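You operate a simulated robot arm through the tools that you are given. There is no shell and no other tool.

The job below is to be done with a simulated robot arm. You get a single attempt, and the scene is never put back.

JOB
From the white stand: earliest date into the blue cassette, latest into the green; set both before the meter. Set down upright: blue cassette, green cassette.

Only the result counts: the job must be done as asked and must still hold three seconds after the hand-in. Knocking over, shifting, dropping, spilling or breaking anything else fails it.

ROBOT AND FRAMES
A 7-joint arm with a two-finger parallel gripper on a trunk, on a base that drives. Base frame: it is fixed to the floor where the robot stands at the start and does not move with it; the origin is under the middle of the robot, x ahead of it, y to its left, z up; the surface under the hand at the start is at about z = 850. Readings come in mm, degrees, newtons and seconds.
Its first joint turns from -166.0 to 166.0 degrees. Places, roughly: bench before the meter [700, 500, 800]; slot 3 of the blue cassette [800, 200, 900]; slot 3 of the green cassette [800, 100, 900]. Payload 3.43 kg.
The tool frame sits at the grasp point between the pads (the TCP): z along the fingers, y along the line on which they close. The tips reach 30 mm beyond it. The gripper opens to 94 mm. The fingers are 28 mm wide and 10 mm thick; the gripper's body (50 by 96 mm) begins 55 mm behind the TCP.
Orientation is that of the tool frame in the base frame, as [roll, pitch, yaw] about the fixed x, y, z axes, in that order (R = Rz(yaw) Ry(pitch) Rx(roll)). With the fingers straight down and closing along the base's y, the tool's x points along the base's -x, its y along +y and its z along -z.

CONTROLS
- The arm moves only by the tool send_rows. Its argument "rows" is a list of rows, each a list of 3 entries, a list of its own where there are three numbers: the gripper command, from -1 (shut) to 1 (fully open), values between in proportion, then the shift along the base's x, y, z in mm, then the turn, a rotation vector about the base's x, y, z in degrees. In form: [[jaw, [x, y, z], [rx, ry, rz]], ...]. A call has 1 to 20 rows; each row is the pose to reach, as a shift and turn from the pose commanded when the call began. Each row takes 0.2 s and may step no farther than 50 mm and 8.6 degrees from the row before; otherwise, or with a gripper value out of range, the whole call is refused. A pose out of reach is approached as far as the arm can. The call stops where the force on the tool passes 40 N (or 10 N more than at its start, if that is more) or the arm is blocked; 0.2 s more then pass. The fingers move at their own pace (about 45 mm/s each) and stop on an object; they squeeze with about 25 N. The grip force told is the motor's: it shows also when the fingers shut on nothing. Time passes only in rows, and 0.2 s behind the last, so rows that repeat a pose let the fingers close. It gives the time, the measured TCP pose, the force on the tool (base axes), the opening and the grip force at its end, in the units of the frame above (readings bear some noise), with the torque about the TCP (base axes, N m) and any sound that the robot's microphone picked up.
- Cameras (640 x 400 px; columns grow to the right, rows downward): "scene" is now at [522.4, 196.4, 1323.2]; the picture's right is [0.02, -1.00, 0.00], its down [-0.76, -0.01, -0.65] and it looks along [0.65, 0.01, -0.76] (base axes); focal length 214 px, centre (320, 200). "wrist" rides on the gripper at [76, 14, -103] in the tool frame; the picture's right is [-0.18, 0.98, 0.00], its down [-0.75, -0.14, -0.64] and it looks along [-0.63, -0.12, 0.77] (tool axes); focal length 243 px, centre (320, 200). There is no depth. A picture from a camera that has moved, and an enlarged one, comes with that camera's place and axes in the base frame and with its lens.
- get_image(camera): a new picture of that camera. It takes no simulated time.
- raise_lower(by): slides the trunk up (or, below 0, down) by that many mm; the arm and the scene camera ride with it, the base frame stays. It gives what a move gives, with no picture.
- steer(legs): drives the robot by 1 to 6 legs, each [ahead, left, turn to the left] in mm, mm and degrees, along the robot's own axes; the way and the turn of a leg run together, so that a leg with both is an arc; at most 1500 mm and 180 degrees a leg. The arm and the cameras ride along, it lands a little off, and it stops where it bumps. It gives what a move gives.
- head_to(pan, tilt): turns the head with the scene camera to pan (to the left, within 103 degrees either way) and tilt (down, from -29 to 69), counted from straight ahead of the robot. It gives what a move gives.
- close_up(camera, box): a new picture of the part [left, top, right, bottom] of that camera's present view, enlarged. It takes no simulated time.
- hand_in(): hands the job in; it is judged then, once.

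Nothing tells you exact positions but the pictures and the camera data. Unless the task says otherwise, let go and move clear before handing in.

The tools are called after ">>>" as a command line: name --argument value ..., lists and objects as JSON in quotes. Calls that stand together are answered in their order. send_rows: Moves the arm, as the interface text tells. Its arguments: {"type":"object","properties":{"rows":{"type":"array","items":{"type":"array"}}},"required":["rows"]} The other tools are called the same way: raise_lower (by) slides the trunk up or down; steer (legs) drives the base; head_to (pan, tilt) turns the head that bears the scene camera; get_image (camera) takes a picture; close_up (camera, box) takes an enlarged picture of a part of a camera's view; hand_in () hands the job in.

At the start:

```text
time_s: 0.0
tcp_pos: [654.5, 44.6, 1155.5]
ee_rot: [180.0, 0.0, -180.0]
wrist_force: [0.5, -0.5, -0.2]
ft_torque: [-0.02, 0.01, -0.01]
width: 94.2
finger_force: 0.1
trunk travel left (down, up): [-400.0, 210.0]
robot x, y, heading: [1.2, -0.8, -0.0]
head pan, tilt: [0.9, 49.1]
```

scene: 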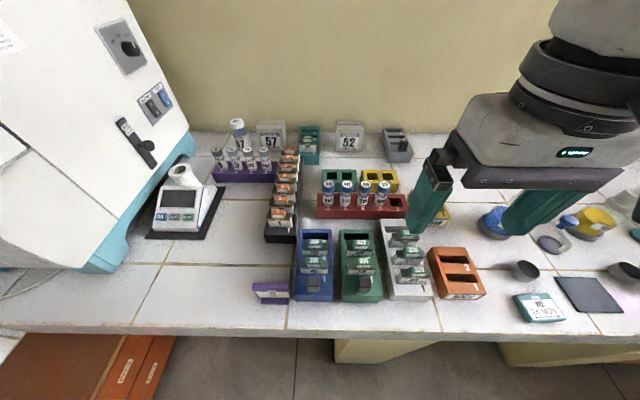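
wrist: 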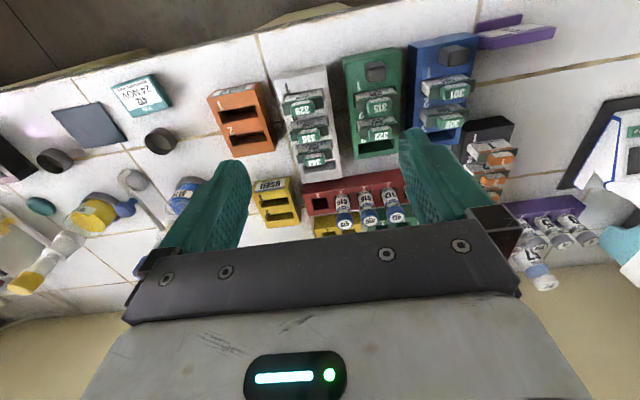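

I see a bench with blue, green, white and orange cassettes/stands, vials in racks, and a meter on the left. I'll take close-ups to read the labels on the white stand's pieces first.

>>> close_up --camera "scene" --box '[240, 210, 440, 335]'

>>> close_up --camera "scene" --box '[370, 210, 450, 310]'

>>> close_up --camera "wrist" --box '[260, 60, 360, 185]'

>>> close_up --camera "wrist" --box '[340, 30, 520, 160]'

>>> close_up --camera "scene" --box '[130, 110, 330, 245]'

```text
3.20 times, centred on (340, 272) of scene
camera zoom: at [522.4, 196.4, 1323.2], right [0.02, -1.0, 0.0], down [-0.76, -0.01, -0.65], along [0.65, 0.01, -0.76], focal length 686 px, centre (256, -32)
```

zoom: 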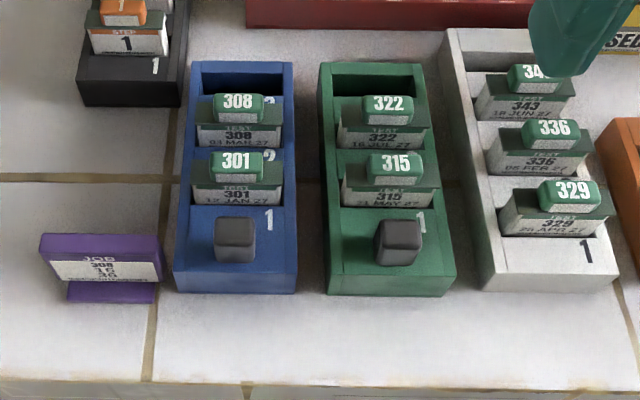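

```text
4.00 times, centred on (410, 260) of scene
camera zoom: at [522.4, 196.4, 1323.2], right [0.02, -1.0, 0.0], down [-0.76, -0.01, -0.65], along [0.65, 0.01, -0.76], focal length 858 px, centre (-40, -40)
```

zoom: 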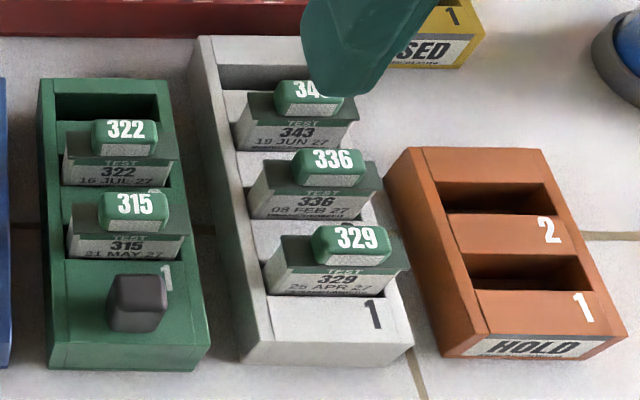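

```text
3.20 times, centred on (310, 122) of wrist
camera zoom: at [578.3, 59.0, 1257.9], right [0.18, 0.98, 0.0], down [0.75, -0.14, 0.64], along [0.63, -0.12, -0.77], focal length 776 px, centre (352, 448)
```

zoom: 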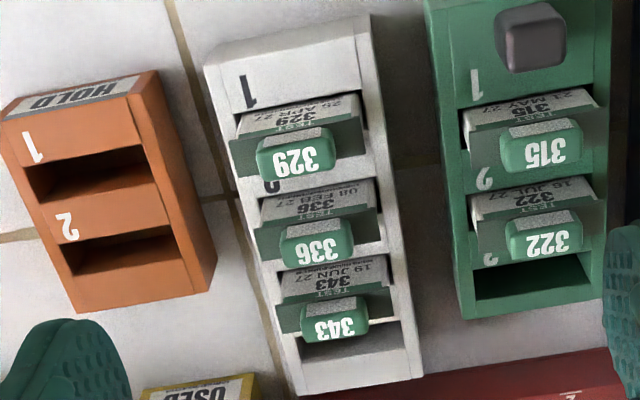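

```text
3.08 times, centred on (430, 95) of wrist
camera zoom: at [578.3, 59.0, 1257.9], right [0.18, 0.98, 0.0], down [0.75, -0.14, 0.64], along [0.63, -0.12, -0.77], focal length 746 px, centre (-18, 523)
```

zoom: 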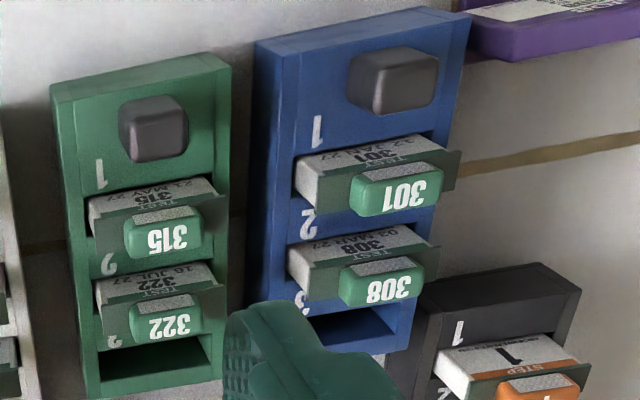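

```text
2.96 times, centred on (230, 178) of scene
camera zoom: at [522.4, 196.4, 1323.2], right [0.02, -1.0, 0.0], down [-0.76, -0.01, -0.65], along [0.65, 0.01, -0.76], focal length 636 px, centre (587, 267)
```

zoom: 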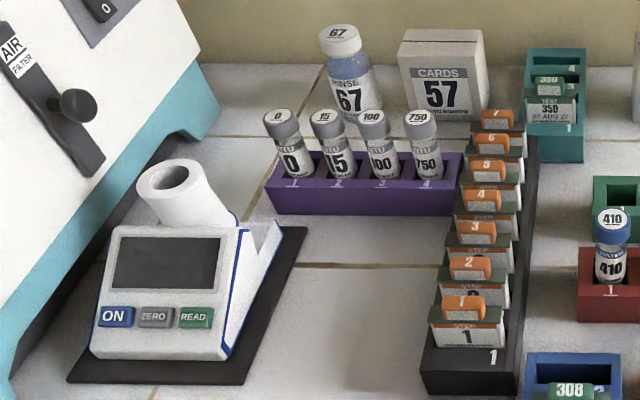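

The white stand reads 329 = 25 APR 27, 336 = 08 FEB 27 and 343 = 19 JUN 27. Their handles sit near (687/728/768, 14, 928). I'll lower the hand a little so the wrist camera can confirm the dates and the geometry.

>>> send_rows --rows '[[1, [-10, 0, -40], [0, 0, 0]], [1, [-20, 0, -80], [0, 0, 0]], [1, [-30, 0, -110], [0, 0, 0]], [1, [-30, 0, -110], [0, 0, 0]]]'

>>> get_image --camera "wrist"

>>> get_image --camera "scene"

>>> close_up --camera "wrist" --box '[220, 40, 380, 200]'

>>> close_up --camera "wrist" --box '[360, 0, 560, 160]'

>>> close_up --camera "scene" --box '[245, 275, 300, 310]'

```text
time_s: 1.0
tcp_pos: [623.6, 43.0, 1045.8]
ee_rot: [-179.9, 0.0, 180.0]
wrist_force: [-1.1, 0.1, -0.4]
ft_torque: [0.0, 0.0, 0.03]
width: 94.0
finger_force: 0.0
trunk travel left (down, up): [-400.0, 210.0]
robot x, y, heading: [-0.4, 3.1, 0.1]
head pan, tilt: [0.9, 49.1]
```

```text
taken
camera wrist: at [547.9, 57.6, 1148.4], right [0.18, 0.98, 0.0], down [0.75, -0.14, 0.64], along [0.63, -0.12, -0.77], focal length 243 px, centre (320, 200)
```

wrist: 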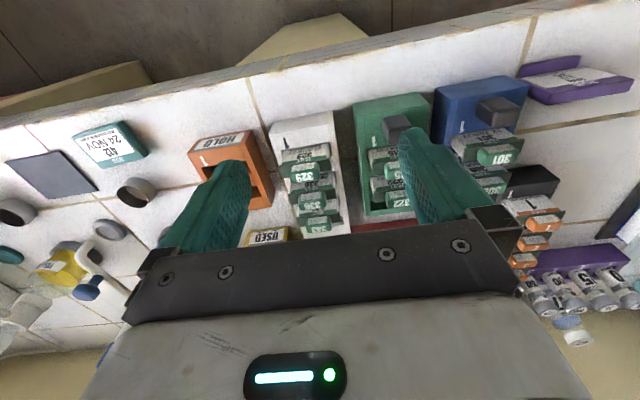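

```text
taken
camera scene: at [522.4, 196.3, 1323.2], right [0.02, -1.0, 0.0], down [-0.76, -0.01, -0.65], along [0.65, 0.01, -0.76], focal length 214 px, centre (320, 200)
```

scene: 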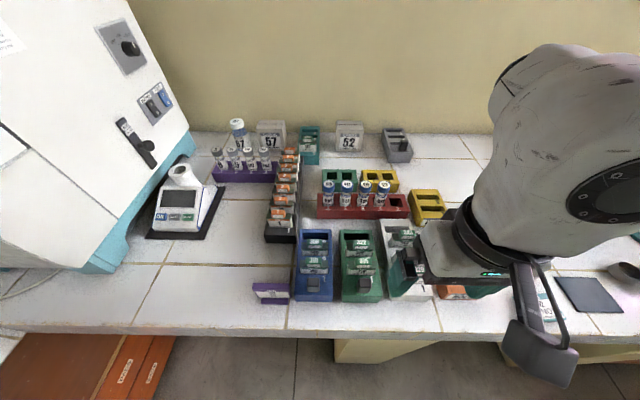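

```text
2.50 times, centred on (300, 120) of wrist
camera zoom: at [547.9, 57.6, 1148.4], right [0.18, 0.98, 0.0], down [0.75, -0.14, 0.64], along [0.63, -0.12, -0.77], focal length 606 px, centre (370, 400)
```

zoom: 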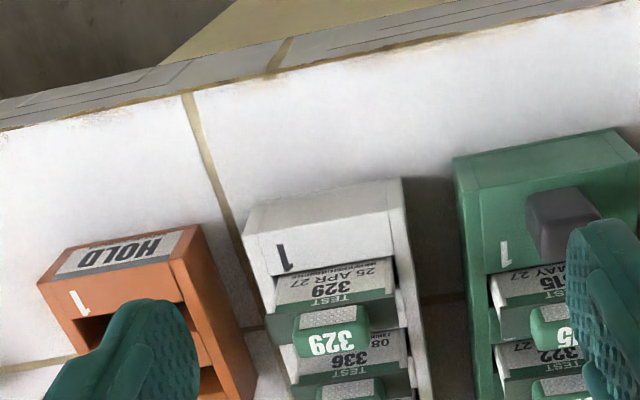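

```text
2.50 times, centred on (460, 80) of wrist
camera zoom: at [547.9, 57.6, 1148.4], right [0.18, 0.98, 0.0], down [0.75, -0.14, 0.64], along [0.63, -0.12, -0.77], focal length 606 px, centre (-30, 500)
```

zoom: 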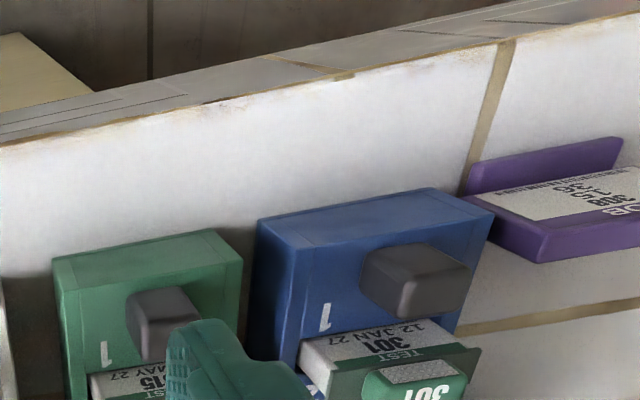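

```text
11.43 times, centred on (272, 292) of scene
camera zoom: at [522.4, 196.3, 1323.2], right [0.02, -1.0, 0.0], down [-0.76, -0.01, -0.65], along [0.65, 0.01, -0.76], focal length 2451 px, centre (863, -857)
```

zoom: 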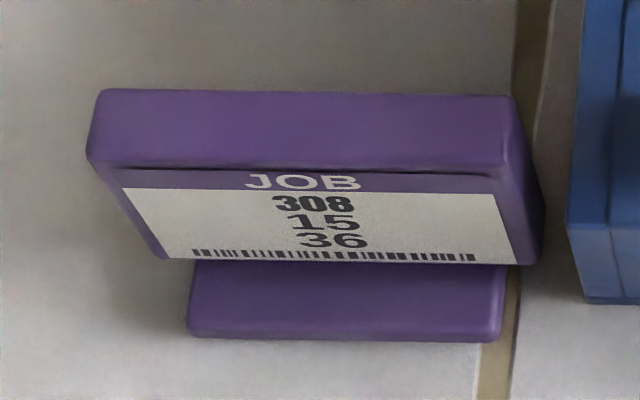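

The dates are confirmed, and the JOB card has nothing to do with this job. I'll move the hand aside to get an unobstructed scene view for measuring.

>>> send_rows --rows '[[1, [-20, -40, 20], [0, 0, 0]], [1, [-40, -80, 40], [0, 0, 0]], [1, [-60, -120, 60], [0, 0, 0]], [1, [-80, -160, 80], [0, 0, 0]], [1, [-100, -200, 90], [0, 0, 0]], [1, [-120, -240, 90], [0, 0, 0]], [1, [-120, -240, 90], [0, 0, 0]]]'

>>> get_image --camera "scene"

>>> close_up --camera "scene" --box '[370, 215, 450, 305]'

>>> close_up --camera "scene" --box '[285, 220, 395, 305]'

>>> close_up --camera "scene" --box '[60, 140, 320, 340]'

```text
time_s: 2.6
tcp_pos: [503.5, -198.0, 1135.8]
ee_rot: [180.0, 0.0, -180.0]
wrist_force: [-0.4, 0.2, -0.8]
ft_torque: [0.0, 0.02, 0.04]
width: 93.9
finger_force: 0.1
trunk travel left (down, up): [-400.0, 210.0]
robot x, y, heading: [5.1, 1.2, 0.0]
head pan, tilt: [0.9, 49.1]
```

```text
taken
camera scene: at [522.2, 196.2, 1323.3], right [0.02, -1.0, 0.0], down [-0.76, -0.01, -0.65], along [0.65, 0.01, -0.76], focal length 214 px, centre (320, 200)
```

scene: 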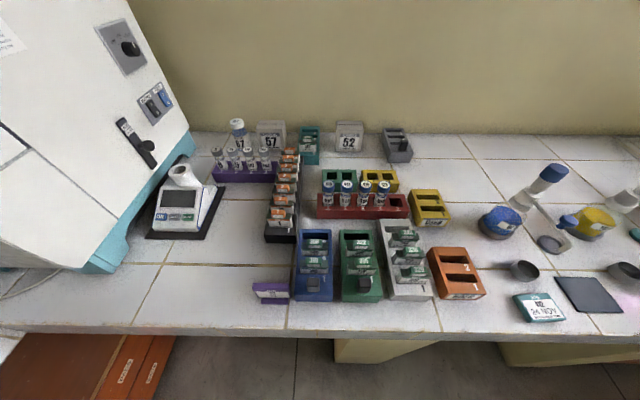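

```text
4.44 times, centred on (410, 260) of scene
camera zoom: at [522.2, 196.2, 1323.3], right [0.02, -1.0, 0.0], down [-0.76, -0.01, -0.65], along [0.65, 0.01, -0.76], focal length 953 px, centre (-80, -67)
```

zoom: 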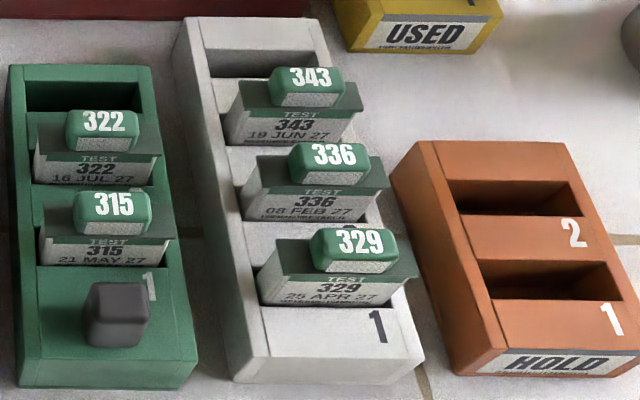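

```text
4.71 times, centred on (340, 262) of scene
camera zoom: at [522.2, 196.2, 1323.3], right [0.02, -1.0, 0.0], down [-0.76, -0.01, -0.65], along [0.65, 0.01, -0.76], focal length 1009 px, centre (226, -94)
```

zoom: 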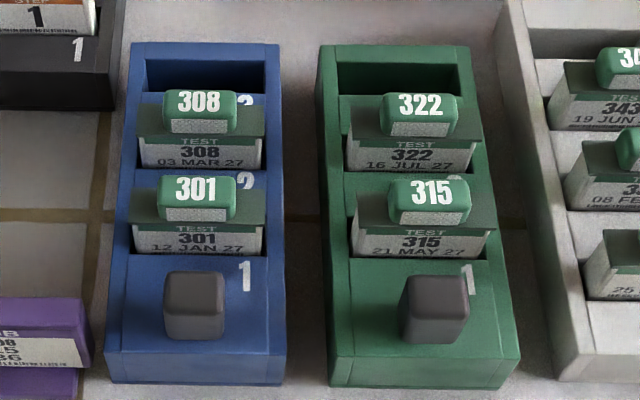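

```text
2.00 times, centred on (190, 240) of scene
camera zoom: at [522.2, 196.2, 1323.3], right [0.02, -1.0, 0.0], down [-0.76, -0.01, -0.65], along [0.65, 0.01, -0.76], focal length 429 px, centre (580, 120)
```

zoom: 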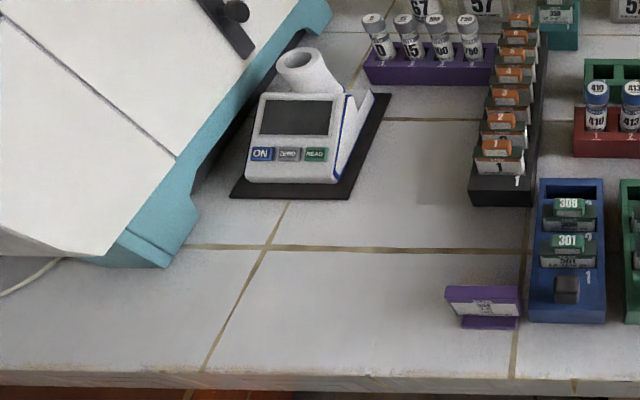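

The view is clear now. I'll zoom further on the white stand, the cassettes and the meter area to measure them precisely.

>>> close_up --camera "scene" --box '[390, 255, 440, 305]'

>>> close_up --camera "scene" --box '[388, 215, 438, 265]'

>>> close_up --camera "scene" --box '[330, 220, 390, 265]'

>>> close_up --camera "scene" --box '[330, 260, 390, 305]'

>>> close_up --camera "scene" --box '[285, 220, 345, 265]'

>>> close_up --camera "scene" --box '[285, 260, 345, 305]'

>>> close_up --camera "scene" --box '[130, 150, 250, 250]'

```text
8.00 times, centred on (415, 280) of scene
camera zoom: at [522.2, 196.2, 1323.3], right [0.02, -1.0, 0.0], down [-0.76, -0.01, -0.65], along [0.65, 0.01, -0.76], focal length 1716 px, centre (-440, -440)
```

zoom: 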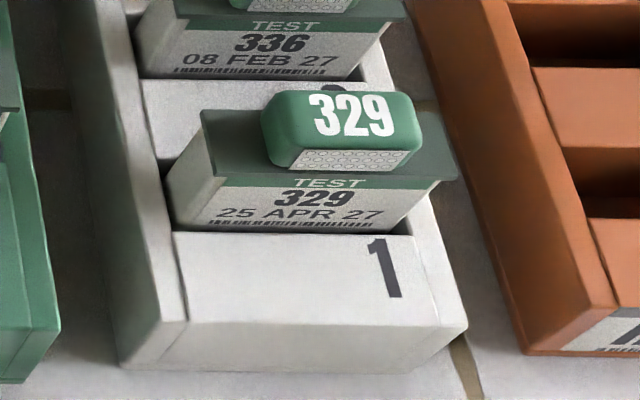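

```text
8.00 times, centred on (413, 240) of scene
camera zoom: at [522.2, 196.2, 1323.3], right [0.02, -1.0, 0.0], down [-0.76, -0.01, -0.65], along [0.65, 0.01, -0.76], focal length 1716 px, centre (-424, -120)
```

zoom: 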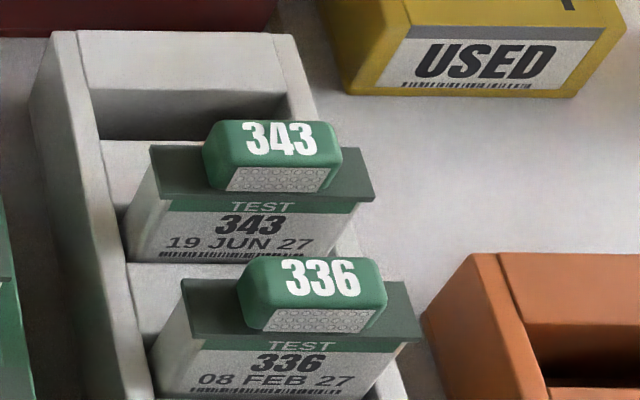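

```text
8.89 times, centred on (360, 242) of scene
camera zoom: at [522.2, 196.2, 1323.3], right [0.02, -1.0, 0.0], down [-0.76, -0.01, -0.65], along [0.65, 0.01, -0.76], focal length 1906 px, centre (-36, -178)
```

zoom: 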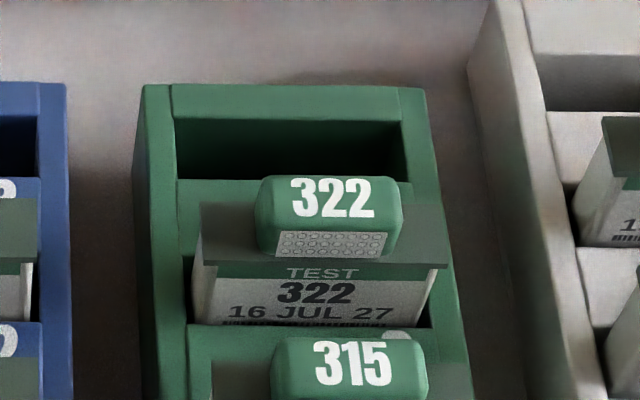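

```text
8.89 times, centred on (360, 282) of scene
camera zoom: at [522.2, 196.2, 1323.3], right [0.02, -1.0, 0.0], down [-0.76, -0.01, -0.65], along [0.65, 0.01, -0.76], focal length 1906 px, centre (-36, -533)
```

zoom: 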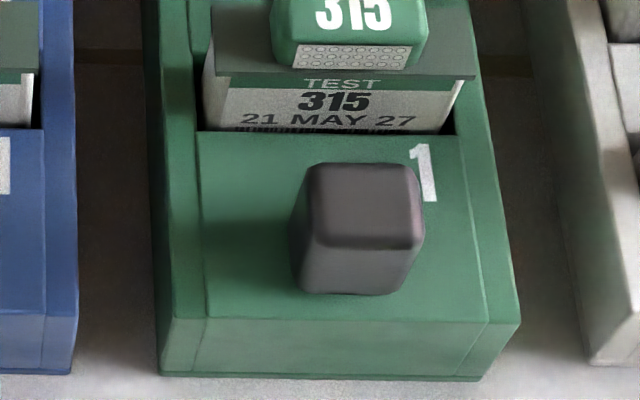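

```text
8.89 times, centred on (315, 242) of scene
camera zoom: at [522.2, 196.2, 1323.3], right [0.02, -1.0, 0.0], down [-0.76, -0.01, -0.65], along [0.65, 0.01, -0.76], focal length 1906 px, centre (364, -178)
```

zoom: 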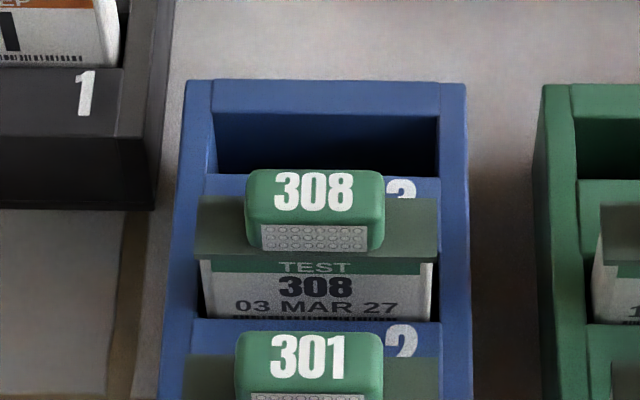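

```text
8.89 times, centred on (315, 282) of scene
camera zoom: at [522.2, 196.2, 1323.3], right [0.02, -1.0, 0.0], down [-0.76, -0.01, -0.65], along [0.65, 0.01, -0.76], focal length 1906 px, centre (364, -533)
```

zoom: 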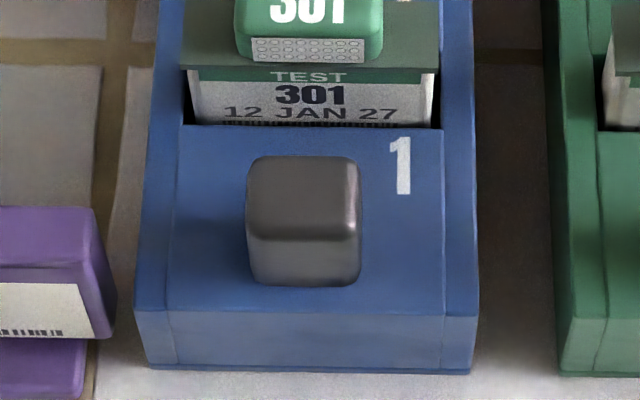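

```text
4.00 times, centred on (190, 200) of scene
camera zoom: at [522.2, 196.2, 1323.3], right [0.02, -1.0, 0.0], down [-0.76, -0.01, -0.65], along [0.65, 0.01, -0.76], focal length 858 px, centre (840, 200)
```

zoom: 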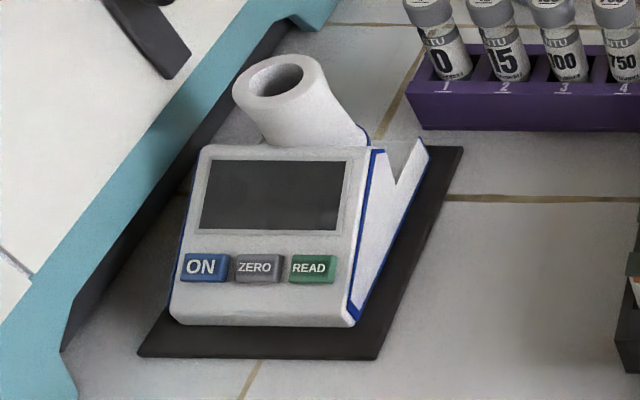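

I've measured these from the pictures:
- **Green cassette:** x 653–804, y 78–153, slot 3 centred near (785, 115).
- **Blue cassette:** same x, y 174–248, slot 3 centred near (785, 211).
- **White stand:** slot centres near x 688/728/768, y about 15, handle tops about z 937.

I'll move the hand above slide 343 and check the alignment.

>>> send_rows --rows '[[0.36, [35, 30, 0], [0, 0, 0]], [0.36, [70, 60, 0], [0, 0, 0]], [0.36, [105, 90, 0], [0, 0, 0]], [0.36, [140, 120, -10], [0, 0, 0]], [0.36, [175, 150, -20], [0, 0, 0]], [0.36, [210, 180, -40], [0, 0, 0]], [0.36, [240, 205, -65], [0, 0, 0]], [0.36, [264.5, 212.5, -95], [0, 0, 0]], [0.36, [264.5, 212.5, -115], [0, 0, 0]], [0.36, [264.5, 212.5, -115], [0, 0, 0]]]'

>>> get_image --camera "wrist"

>>> get_image --camera "scene"

>>> close_up --camera "wrist" --box '[220, 100, 420, 225]'

>>> close_up --camera "scene" --box '[370, 200, 450, 260]'

```text
refused: row 6 steps farther than a row can; nothing moved
```

```text
taken
camera wrist: at [428.2, -183.4, 1238.4], right [0.18, 0.98, 0.0], down [0.75, -0.14, 0.64], along [0.63, -0.12, -0.77], focal length 243 px, centre (320, 200)
```

wrist: 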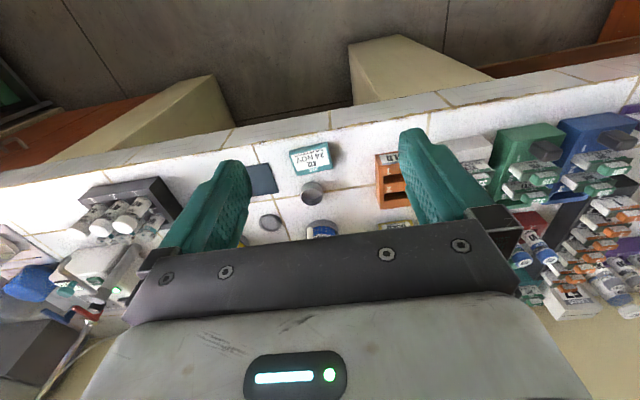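

```text
taken
camera scene: at [522.2, 196.2, 1323.3], right [0.02, -1.0, 0.0], down [-0.76, -0.01, -0.65], along [0.65, 0.01, -0.76], focal length 214 px, centre (320, 200)
```

scene: 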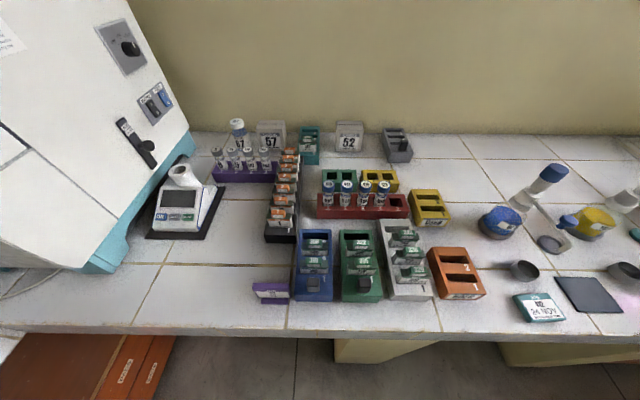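

```text
3.20 times, centred on (320, 162) of wrist
camera zoom: at [428.2, -183.4, 1238.4], right [0.18, 0.98, 0.0], down [0.75, -0.14, 0.64], along [0.63, -0.12, -0.77], focal length 776 px, centre (320, 320)
```

zoom: 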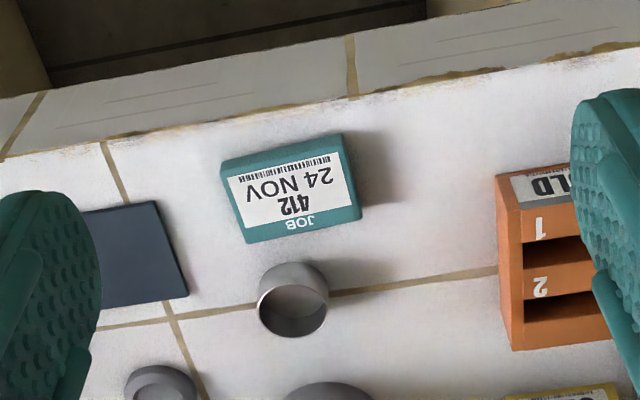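

```text
6.67 times, centred on (410, 230) of scene
camera zoom: at [522.2, 196.2, 1323.3], right [0.02, -1.0, 0.0], down [-0.76, -0.01, -0.65], along [0.65, 0.01, -0.76], focal length 1430 px, centre (-280, 0)
```

zoom: 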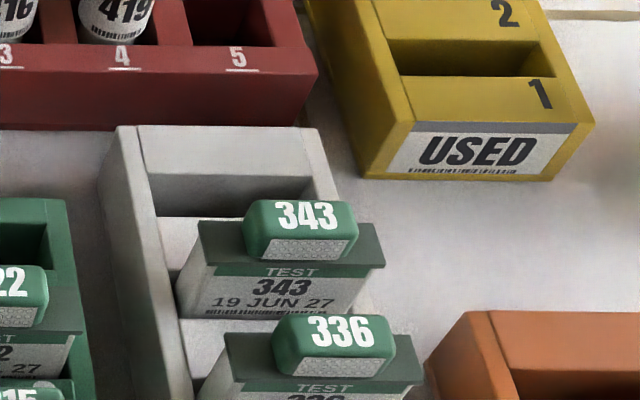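

The call was refused because one step was too long, so nothing moved. I'll resend it with smaller steps.

>>> send_rows --rows '[[0.36, [35, 30, 0], [0, 0, 0]], [0.36, [70, 60, 0], [0, 0, 0]], [0.36, [105, 90, 0], [0, 0, 0]], [0.36, [140, 115, -10], [0, 0, 0]], [0.36, [175, 140, -20], [0, 0, 0]], [0.36, [205, 165, -40], [0, 0, 0]], [0.36, [235, 188, -65], [0, 0, 0]], [0.36, [255, 205, -95], [0, 0, 0]], [0.36, [264, 211, -115], [0, 0, 0]], [0.36, [264, 211, -115], [0, 0, 0]], [0.36, [264, 211, -115], [0, 0, 0]]]'

>>> get_image --camera "wrist"

>>> get_image --camera "scene"

>>> close_up --camera "wrist" --box '[220, 100, 420, 225]'

>>> close_up --camera "scene" --box '[370, 200, 450, 260]'

```text
time_s: 5.0
tcp_pos: [769.9, 16.6, 1020.1]
ee_rot: [-179.9, -0.1, -180.0]
wrist_force: [0.3, -0.7, -0.4]
ft_torque: [-0.01, -0.02, -0.03]
width: 63.8
finger_force: 0.1
trunk travel left (down, up): [-400.0, 210.0]
robot x, y, heading: [2.1, 0.5, 0.0]
head pan, tilt: [0.9, 49.1]
```

```text
taken
camera wrist: at [694.6, 30.0, 1123.6], right [0.18, 0.98, 0.0], down [0.75, -0.14, 0.64], along [0.63, -0.12, -0.77], focal length 243 px, centre (320, 200)
```

wrist: 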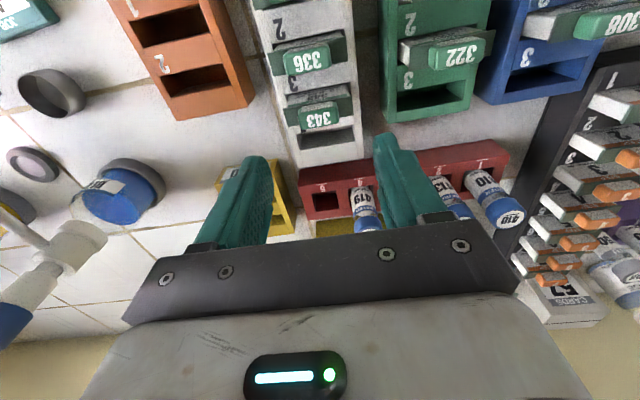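

```text
taken
camera scene: at [522.5, 196.4, 1323.2], right [0.02, -1.0, 0.0], down [-0.76, -0.01, -0.65], along [0.65, 0.01, -0.76], focal length 214 px, centre (320, 200)
```

scene: 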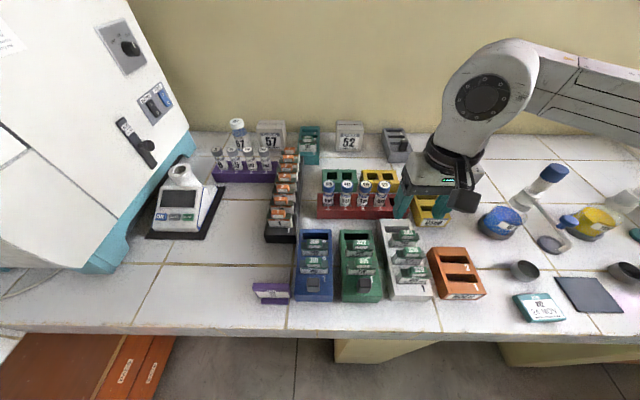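

```text
3.20 times, centred on (320, 162) of wrist
camera zoom: at [694.6, 30.0, 1123.6], right [0.18, 0.98, 0.0], down [0.75, -0.14, 0.64], along [0.63, -0.12, -0.77], focal length 776 px, centre (320, 320)
```

zoom: 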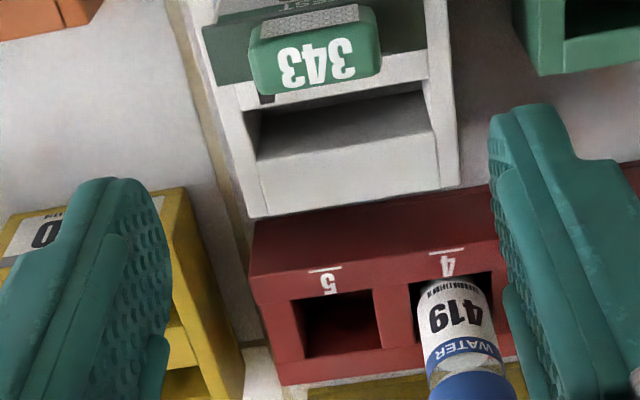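

```text
6.67 times, centred on (410, 230) of scene
camera zoom: at [522.5, 196.4, 1323.2], right [0.02, -1.0, 0.0], down [-0.76, -0.01, -0.65], along [0.65, 0.01, -0.76], focal length 1430 px, centre (-280, 0)
```

zoom: 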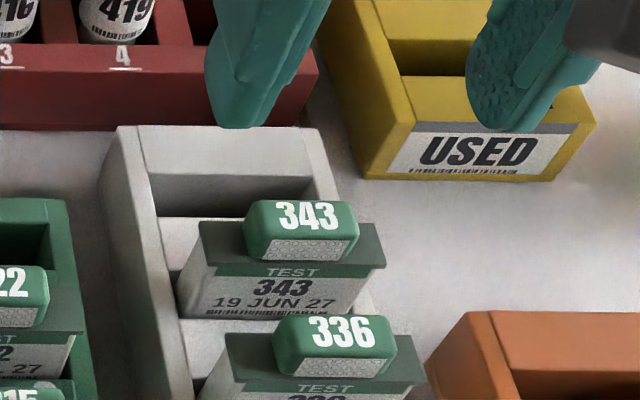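

The wrist view puts the 343 handle about 3 mm nearer and 1 mm to the right of the TCP. I'll correct for that, lower until the tips sit just above the flange, and look again.

>>> send_rows --rows '[[0.36, [-3, -1.5, -25], [0, 0, 0]], [0.36, [-3, -1.5, -50], [0, 0, 0]], [0.36, [-3, -1.5, -65], [0, 0, 0]], [0.36, [-3, -1.5, -65], [0, 0, 0]], [0.36, [-3, -1.5, -65], [0, 0, 0]]]'

>>> close_up --camera "scene" --box '[370, 205, 450, 265]'

>>> close_up --camera "wrist" --box '[200, 100, 440, 250]'

```text
time_s: 6.2
tcp_pos: [765.7, 15.3, 954.0]
ee_rot: [180.0, 0.0, -180.0]
wrist_force: [-0.6, 0.0, -0.8]
ft_torque: [0.0, -0.01, 0.02]
width: 63.9
finger_force: 0.0
trunk travel left (down, up): [-400.0, 210.0]
robot x, y, heading: [2.8, 1.0, 0.0]
head pan, tilt: [0.9, 49.1]
```

```text
6.67 times, centred on (410, 235) of scene
camera zoom: at [522.5, 196.3, 1323.2], right [0.02, -1.0, 0.0], down [-0.76, -0.01, -0.65], along [0.65, 0.01, -0.76], focal length 1430 px, centre (-280, -33)
```

zoom: 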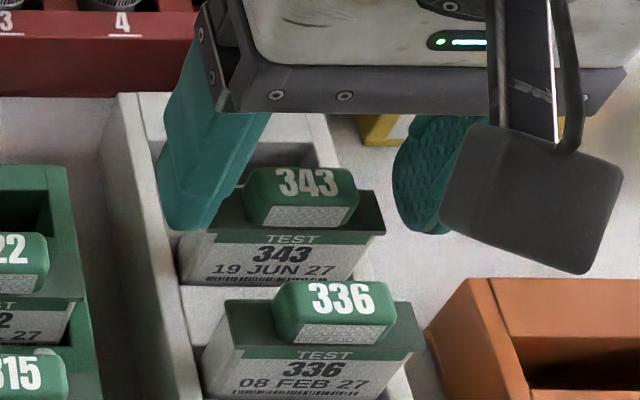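

```text
2.67 times, centred on (320, 175) of wrist
camera zoom: at [690.1, 29.2, 1057.6], right [0.18, 0.98, 0.0], down [0.75, -0.14, 0.64], along [0.63, -0.12, -0.77], focal length 647 px, centre (320, 267)
```

zoom: 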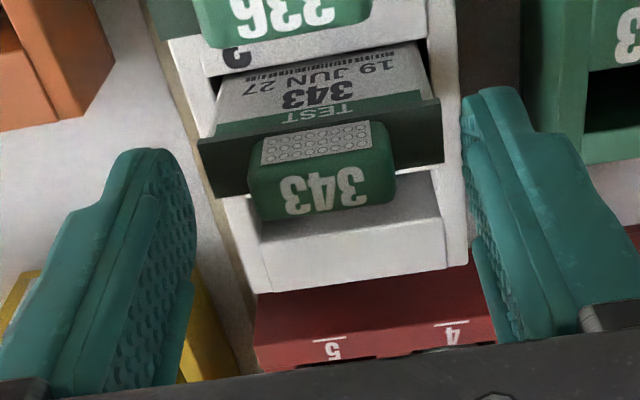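

The TCP is lined up with the handle to about 1 mm. I'll go 2 mm lower and close.

>>> send_rows --rows '[[0.36, [0, 0, -2], [0, 0, 0]], [0.1, [0, 0, -2], [0, 0, 0]], [-0.1, [0, 0, -2], [0, 0, 0]], [-0.3, [0, 0, -2], [0, 0, 0]], [-0.6, [0, 0, -2], [0, 0, 0]], [-1, [0, 0, -2], [0, 0, 0]], [-1, [0, 0, -2], [0, 0, 0]]]'

>>> close_up --camera "scene" --box '[370, 205, 450, 265]'

>>> close_up --camera "wrist" --box '[200, 100, 440, 250]'

```text
time_s: 7.8
tcp_pos: [765.2, 13.1, 953.6]
ee_rot: [179.9, -0.1, 179.8]
wrist_force: [1.1, -10.5, 10.0]
ft_torque: [-0.36, -0.1, -0.03]
width: 42.9
finger_force: 25.1
trunk travel left (down, up): [-400.0, 210.0]
robot x, y, heading: [-1.3, 3.5, -0.0]
head pan, tilt: [0.9, 49.1]
```

```text
6.67 times, centred on (410, 235) of scene
camera zoom: at [522.3, 195.7, 1323.4], right [0.02, -1.0, 0.0], down [-0.76, -0.01, -0.65], along [0.65, 0.01, -0.76], focal length 1430 px, centre (-280, -33)
```

zoom: 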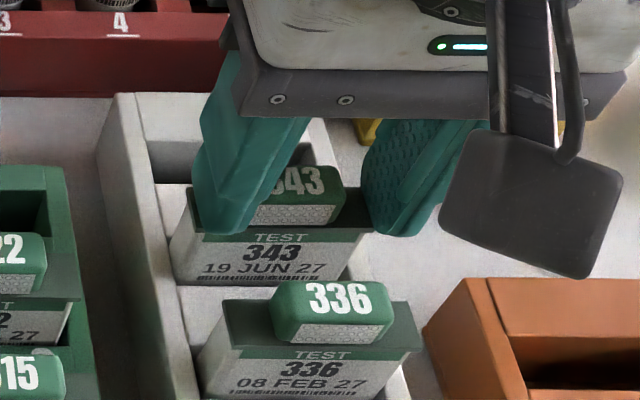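

```text
2.67 times, centred on (320, 175) of wrist
camera zoom: at [689.9, 27.7, 1056.0], right [0.19, 0.98, 0.0], down [0.75, -0.14, 0.64], along [0.63, -0.12, -0.77], focal length 647 px, centre (320, 267)
```

zoom: 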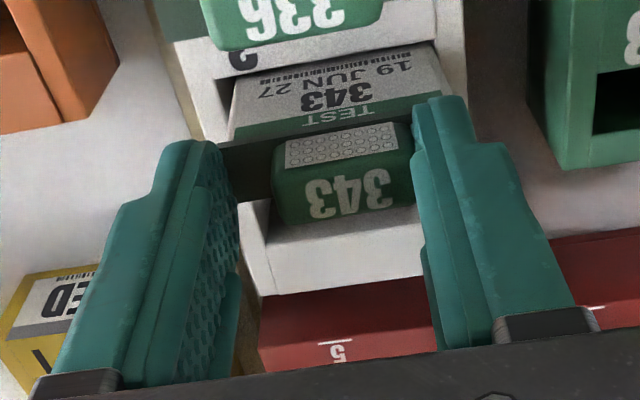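

The -y finger caught the flange edge (width 42.9 mm), so the flange is slightly higher than I estimated. I'll open, rise a few mm and look before closing again.

>>> send_rows --rows '[[-0.05, [0, 0, 0], [0, 0, 0]], [0.2, [0, 0, 0], [0, 0, 0]], [0.36, [0, 0, 2], [0, 0, 0]], [0.36, [0, 0, 5], [0, 0, 0]], [0.36, [0, 0, 6], [0, 0, 0]], [0.36, [0, 0, 6], [0, 0, 0]]]'

>>> close_up --camera "scene" --box '[370, 205, 450, 265]'

>>> close_up --camera "wrist" --box '[200, 100, 440, 250]'

```text
time_s: 9.2
tcp_pos: [764.4, 15.4, 959.4]
ee_rot: [179.8, 0.0, -179.9]
wrist_force: [-0.6, 0.0, 0.1]
ft_torque: [0.01, 0.03, -0.01]
width: 64.0
finger_force: 0.1
trunk travel left (down, up): [-400.0, 210.0]
robot x, y, heading: [-4.2, 1.4, -0.1]
head pan, tilt: [0.9, 49.1]
```

```text
6.67 times, centred on (410, 235) of scene
camera zoom: at [522.5, 196.3, 1323.2], right [0.02, -1.0, 0.0], down [-0.76, -0.01, -0.65], along [0.65, 0.01, -0.76], focal length 1430 px, centre (-280, -33)
```

zoom: 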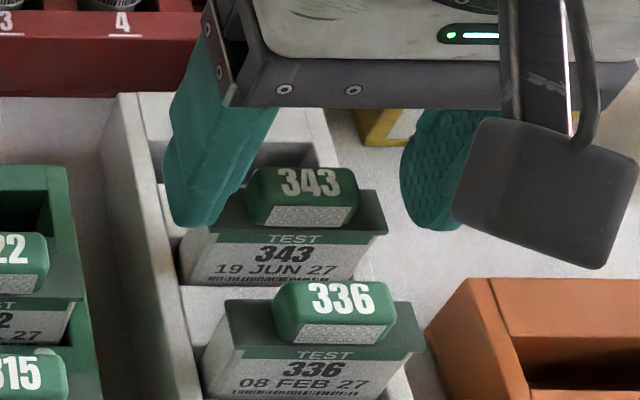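

```text
2.67 times, centred on (320, 175) of wrist
camera zoom: at [689.0, 28.5, 1061.7], right [0.18, 0.98, 0.0], down [0.75, -0.14, 0.64], along [0.63, -0.12, -0.77], focal length 647 px, centre (320, 267)
```

zoom: 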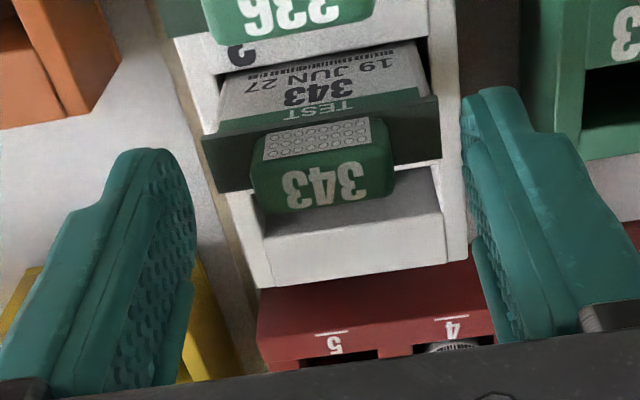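

The slide went back to its place and is undisturbed. The tips are now about 4 mm higher, so I'll drop 1.5 mm and close again.

>>> send_rows --rows '[[0.2, [0, 0, -1.5], [0, 0, 0]], [0.05, [0, 0, -1.5], [0, 0, 0]], [-0.08, [0, 0, -1.5], [0, 0, 0]], [-0.2, [0, 0, -1.5], [0, 0, 0]], [-0.4, [0, 0, -1.5], [0, 0, 0]], [-1, [0, 0, -1.5], [0, 0, 0]], [-1, [0, 0, -1.5], [0, 0, 0]]]'

>>> close_up --camera "scene" --box '[370, 205, 450, 265]'

>>> close_up --camera "wrist" --box '[200, 100, 440, 250]'

```text
time_s: 10.8
tcp_pos: [763.2, 15.1, 957.3]
ee_rot: [180.0, -0.1, -180.0]
wrist_force: [-0.2, -0.3, 0.7]
ft_torque: [-0.03, 0.02, -0.05]
width: 30.8
finger_force: 25.4
trunk travel left (down, up): [-400.0, 210.0]
robot x, y, heading: [-1.3, -2.5, 0.2]
head pan, tilt: [0.9, 49.1]
```

```text
6.67 times, centred on (410, 235) of scene
camera zoom: at [522.5, 196.3, 1323.2], right [0.02, -1.0, 0.0], down [-0.76, -0.01, -0.65], along [0.65, 0.01, -0.76], focal length 1430 px, centre (-280, -33)
```

zoom: 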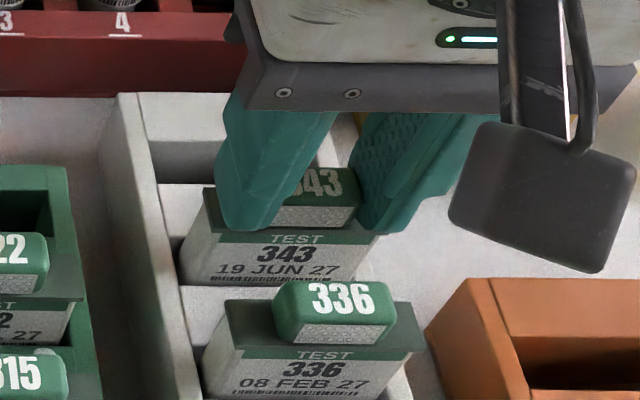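

```text
2.67 times, centred on (320, 175) of wrist
camera zoom: at [688.9, 28.3, 1060.3], right [0.18, 0.98, 0.0], down [0.75, -0.14, 0.64], along [0.63, -0.12, -0.77], focal length 647 px, centre (320, 267)
```

zoom: 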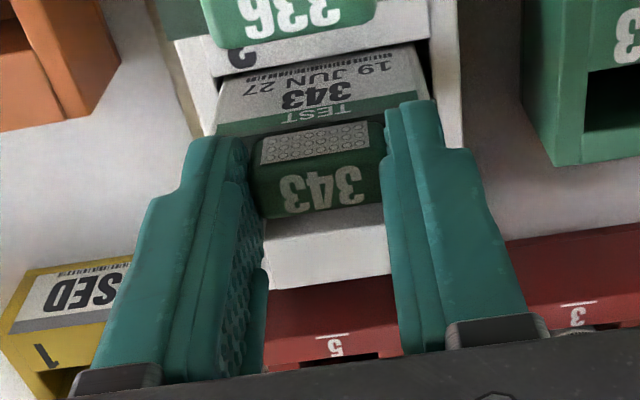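

The width reads 30.8 mm at 25 N, so the handle is gripped. I'll lift straight up in small steps and check.

>>> send_rows --rows '[[-1, [0, 0, 4], [0, 0, 0]], [-1, [0, 0, 10], [0, 0, 0]], [-1, [0, 0, 18], [0, 0, 0]], [-1, [0, 0, 26], [0, 0, 0]], [-1, [0, 0, 26], [0, 0, 0]]]'

>>> close_up --camera "scene" --box '[370, 195, 450, 265]'

>>> close_up --camera "wrist" --box '[200, 100, 440, 250]'

```text
time_s: 12.0
tcp_pos: [764.4, 14.9, 983.0]
ee_rot: [180.0, -0.1, 180.0]
wrist_force: [0.6, -0.5, -0.5]
ft_torque: [-0.03, -0.02, -0.02]
width: 31.0
finger_force: 24.9
trunk travel left (down, up): [-400.0, 210.0]
robot x, y, heading: [-1.2, -0.1, 0.1]
head pan, tilt: [0.9, 49.1]
```

```text
5.71 times, centred on (410, 230) of scene
camera zoom: at [522.5, 196.3, 1323.2], right [0.02, -1.0, 0.0], down [-0.76, -0.01, -0.65], along [0.65, 0.01, -0.76], focal length 1226 px, centre (-194, 29)
```

zoom: 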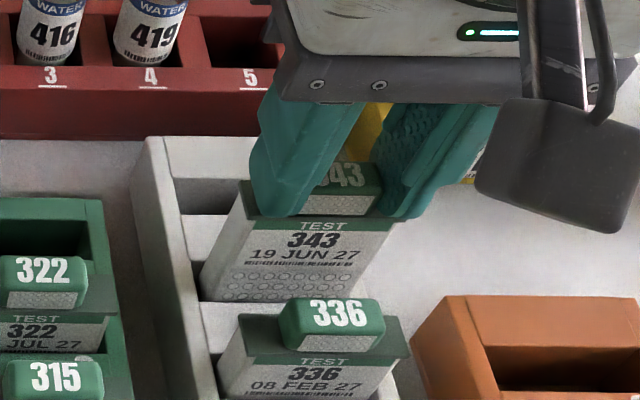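

```text
2.67 times, centred on (320, 175) of wrist
camera zoom: at [688.7, 27.9, 1086.0], right [0.18, 0.98, 0.0], down [0.75, -0.14, 0.64], along [0.63, -0.12, -0.77], focal length 647 px, centre (320, 267)
```

zoom: 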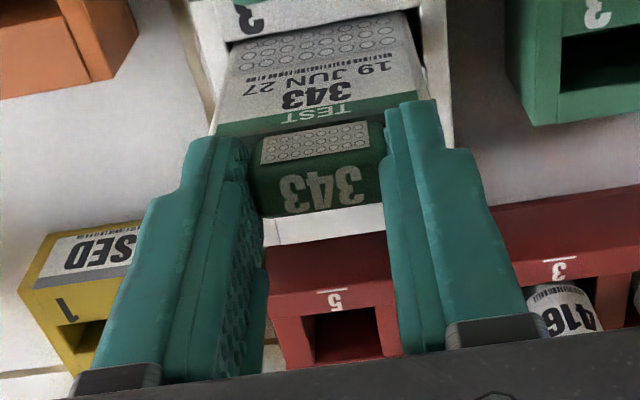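

The slide is coming out cleanly. I'll lift it fully clear and look at its bottom.

>>> send_rows --rows '[[-1, [0, 0, 15], [0, 0, 0]], [-1, [0, 0, 35], [0, 0, 0]], [-1, [0, 0, 55], [0, 0, 0]], [-1, [0, 0, 75], [0, 0, 0]], [-1, [0, 0, 90], [0, 0, 0]], [-1, [0, 0, 90], [0, 0, 0]]]'

>>> get_image --camera "scene"

>>> close_up --camera "scene" --box '[370, 180, 460, 265]'

>>> close_up --camera "wrist" --box '[200, 60, 440, 250]'

```text
time_s: 13.4
tcp_pos: [764.4, 14.4, 1073.1]
ee_rot: [179.9, -0.1, 179.9]
wrist_force: [0.6, 0.1, -0.4]
ft_torque: [0.0, -0.01, 0.0]
width: 30.8
finger_force: 25.2
trunk travel left (down, up): [-400.0, 210.0]
robot x, y, heading: [-0.1, -0.7, 0.2]
head pan, tilt: [0.9, 49.1]
```

```text
taken
camera scene: at [522.4, 196.3, 1323.2], right [0.02, -1.0, 0.0], down [-0.76, -0.01, -0.65], along [0.65, 0.01, -0.76], focal length 214 px, centre (320, 200)
```

scene: 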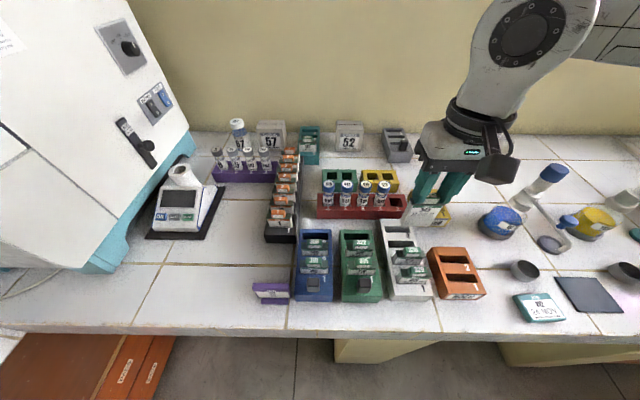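

```text
4.71 times, centred on (415, 222) of scene
camera zoom: at [522.4, 196.3, 1323.2], right [0.02, -1.0, 0.0], down [-0.76, -0.01, -0.65], along [0.65, 0.01, -0.76], focal length 1009 px, centre (-127, 94)
```

zoom: 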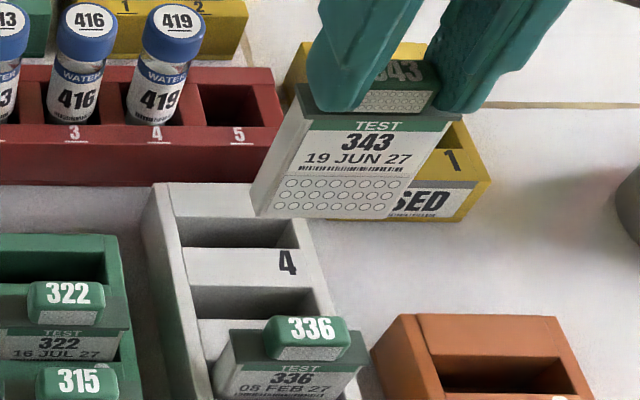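

```text
2.11 times, centred on (320, 155) of wrist
camera zoom: at [688.6, 27.6, 1176.7], right [0.18, 0.98, 0.0], down [0.75, -0.14, 0.64], along [0.63, -0.12, -0.77], focal length 511 px, centre (320, 295)
```

zoom: 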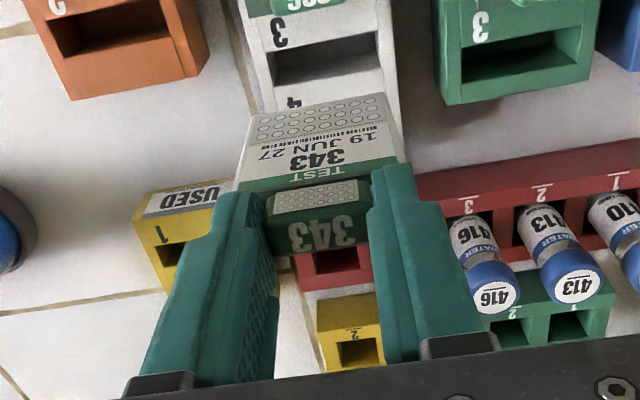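

Slide 343 is fully out, with its bottom about 95 mm below the TCP. Next I'll carry it over to green slot 3, a shift of about (17, 101), and check from both cameras.

>>> send_rows --rows '[[-1, [5, 30, 0], [0, 0, 0]], [-1, [10, 60, 0], [0, 0, 0]], [-1, [15, 85, 0], [0, 0, 0]], [-1, [17.3, 100.9, 0], [0, 0, 0]], [-1, [17.3, 100.9, -15], [0, 0, 0]], [-1, [17.3, 100.9, -30], [0, 0, 0]], [-1, [17.3, 100.9, -30], [0, 0, 0]], [-1, [17.3, 100.9, -30], [0, 0, 0]]]'

>>> close_up --camera "scene" --box '[320, 195, 410, 265]'

>>> close_up --camera "wrist" --box '[200, 60, 440, 210]'

```text
time_s: 15.2
tcp_pos: [783.0, 116.6, 1041.5]
ee_rot: [-180.0, 0.0, 180.0]
wrist_force: [-0.7, 0.2, 0.9]
ft_torque: [-0.02, 0.02, 0.03]
width: 30.6
finger_force: 25.1
trunk travel left (down, up): [-400.0, 210.0]
robot x, y, heading: [-2.0, 3.5, 0.1]
head pan, tilt: [0.9, 49.1]
```

```text
5.71 times, centred on (365, 230) of scene
camera zoom: at [522.5, 196.4, 1323.2], right [0.02, -1.0, 0.0], down [-0.76, -0.01, -0.65], along [0.65, 0.01, -0.76], focal length 1226 px, centre (63, 29)
```

zoom: 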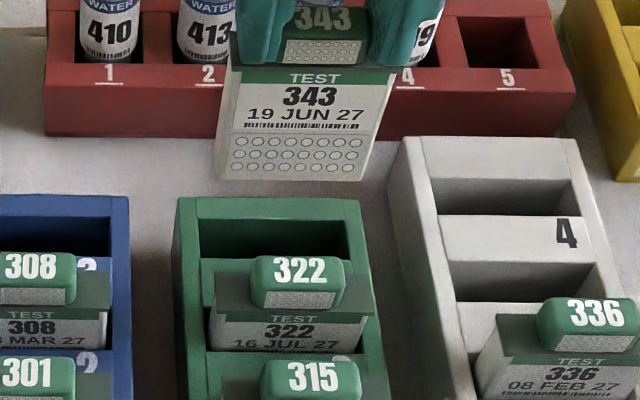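

```text
2.67 times, centred on (320, 135) of wrist
camera zoom: at [707.5, 130.0, 1145.2], right [0.18, 0.98, 0.0], down [0.75, -0.14, 0.64], along [0.63, -0.12, -0.77], focal length 647 px, centre (320, 373)
```

zoom: 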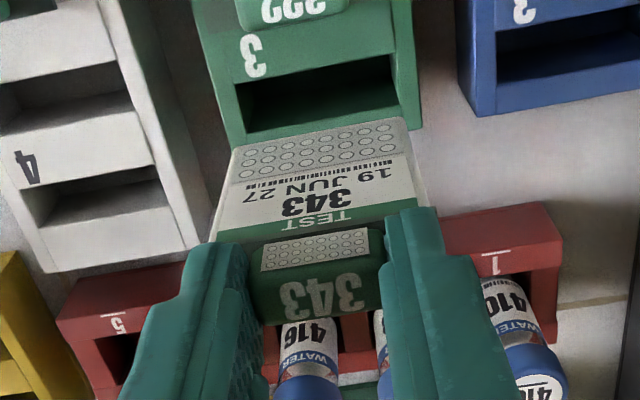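

The slide is about 2 mm too far in +y relative to green slot 3. I'll correct that and lower it to just above the cassette top, where the parallax is small, to check before inserting.

>>> send_rows --rows '[[-1, [-0.5, -2, -12], [0, 0, 0]], [-1, [-0.5, -2, -25], [0, 0, 0]], [-1, [-0.5, -2, -38], [0, 0, 0]], [-1, [-0.5, -2, -46], [0, 0, 0]], [-1, [-0.5, -2, -46], [0, 0, 0]], [-1, [-0.5, -2, -46], [0, 0, 0]]]'

>>> close_up --camera "scene" --box '[330, 205, 400, 255]'

>>> close_up --camera "wrist" --box '[220, 60, 400, 180]'

```text
time_s: 16.6
tcp_pos: [782.2, 114.0, 997.3]
ee_rot: [-180.0, 0.1, 180.0]
wrist_force: [-1.0, 0.1, 3.6]
ft_torque: [-0.04, 0.02, 0.04]
width: 30.8
finger_force: 25.1
trunk travel left (down, up): [-400.0, 210.0]
robot x, y, heading: [-0.1, 0.1, -0.1]
head pan, tilt: [0.9, 49.1]
```

```text
8.00 times, centred on (365, 230) of scene
camera zoom: at [522.3, 196.4, 1323.3], right [0.02, -1.0, 0.0], down [-0.76, -0.01, -0.65], along [0.65, 0.01, -0.76], focal length 1716 px, centre (-40, -40)
```

zoom: 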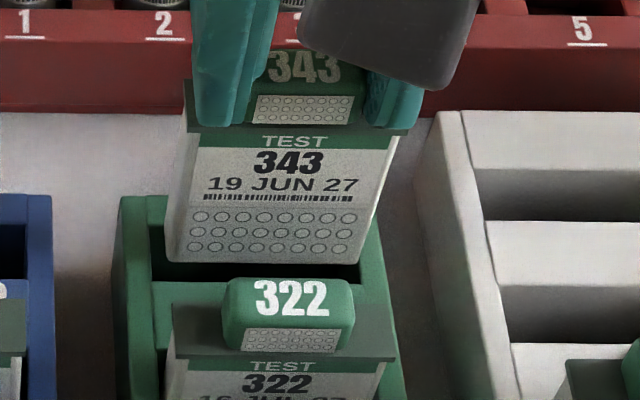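

```text
3.33 times, centred on (310, 120) of wrist
camera zoom: at [706.6, 127.7, 1100.2], right [0.18, 0.98, 0.0], down [0.75, -0.14, 0.64], along [0.63, -0.12, -0.77], focal length 809 px, centre (353, 467)
```

zoom: 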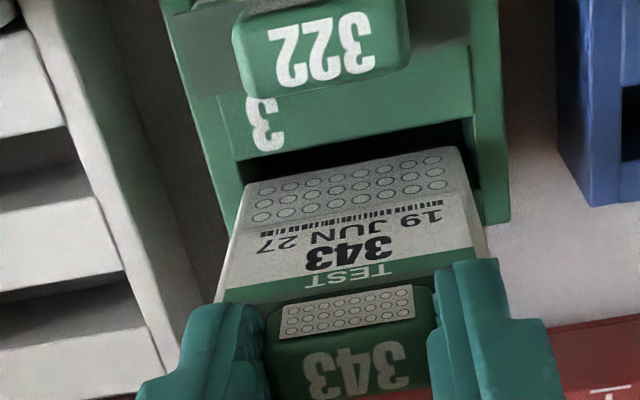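

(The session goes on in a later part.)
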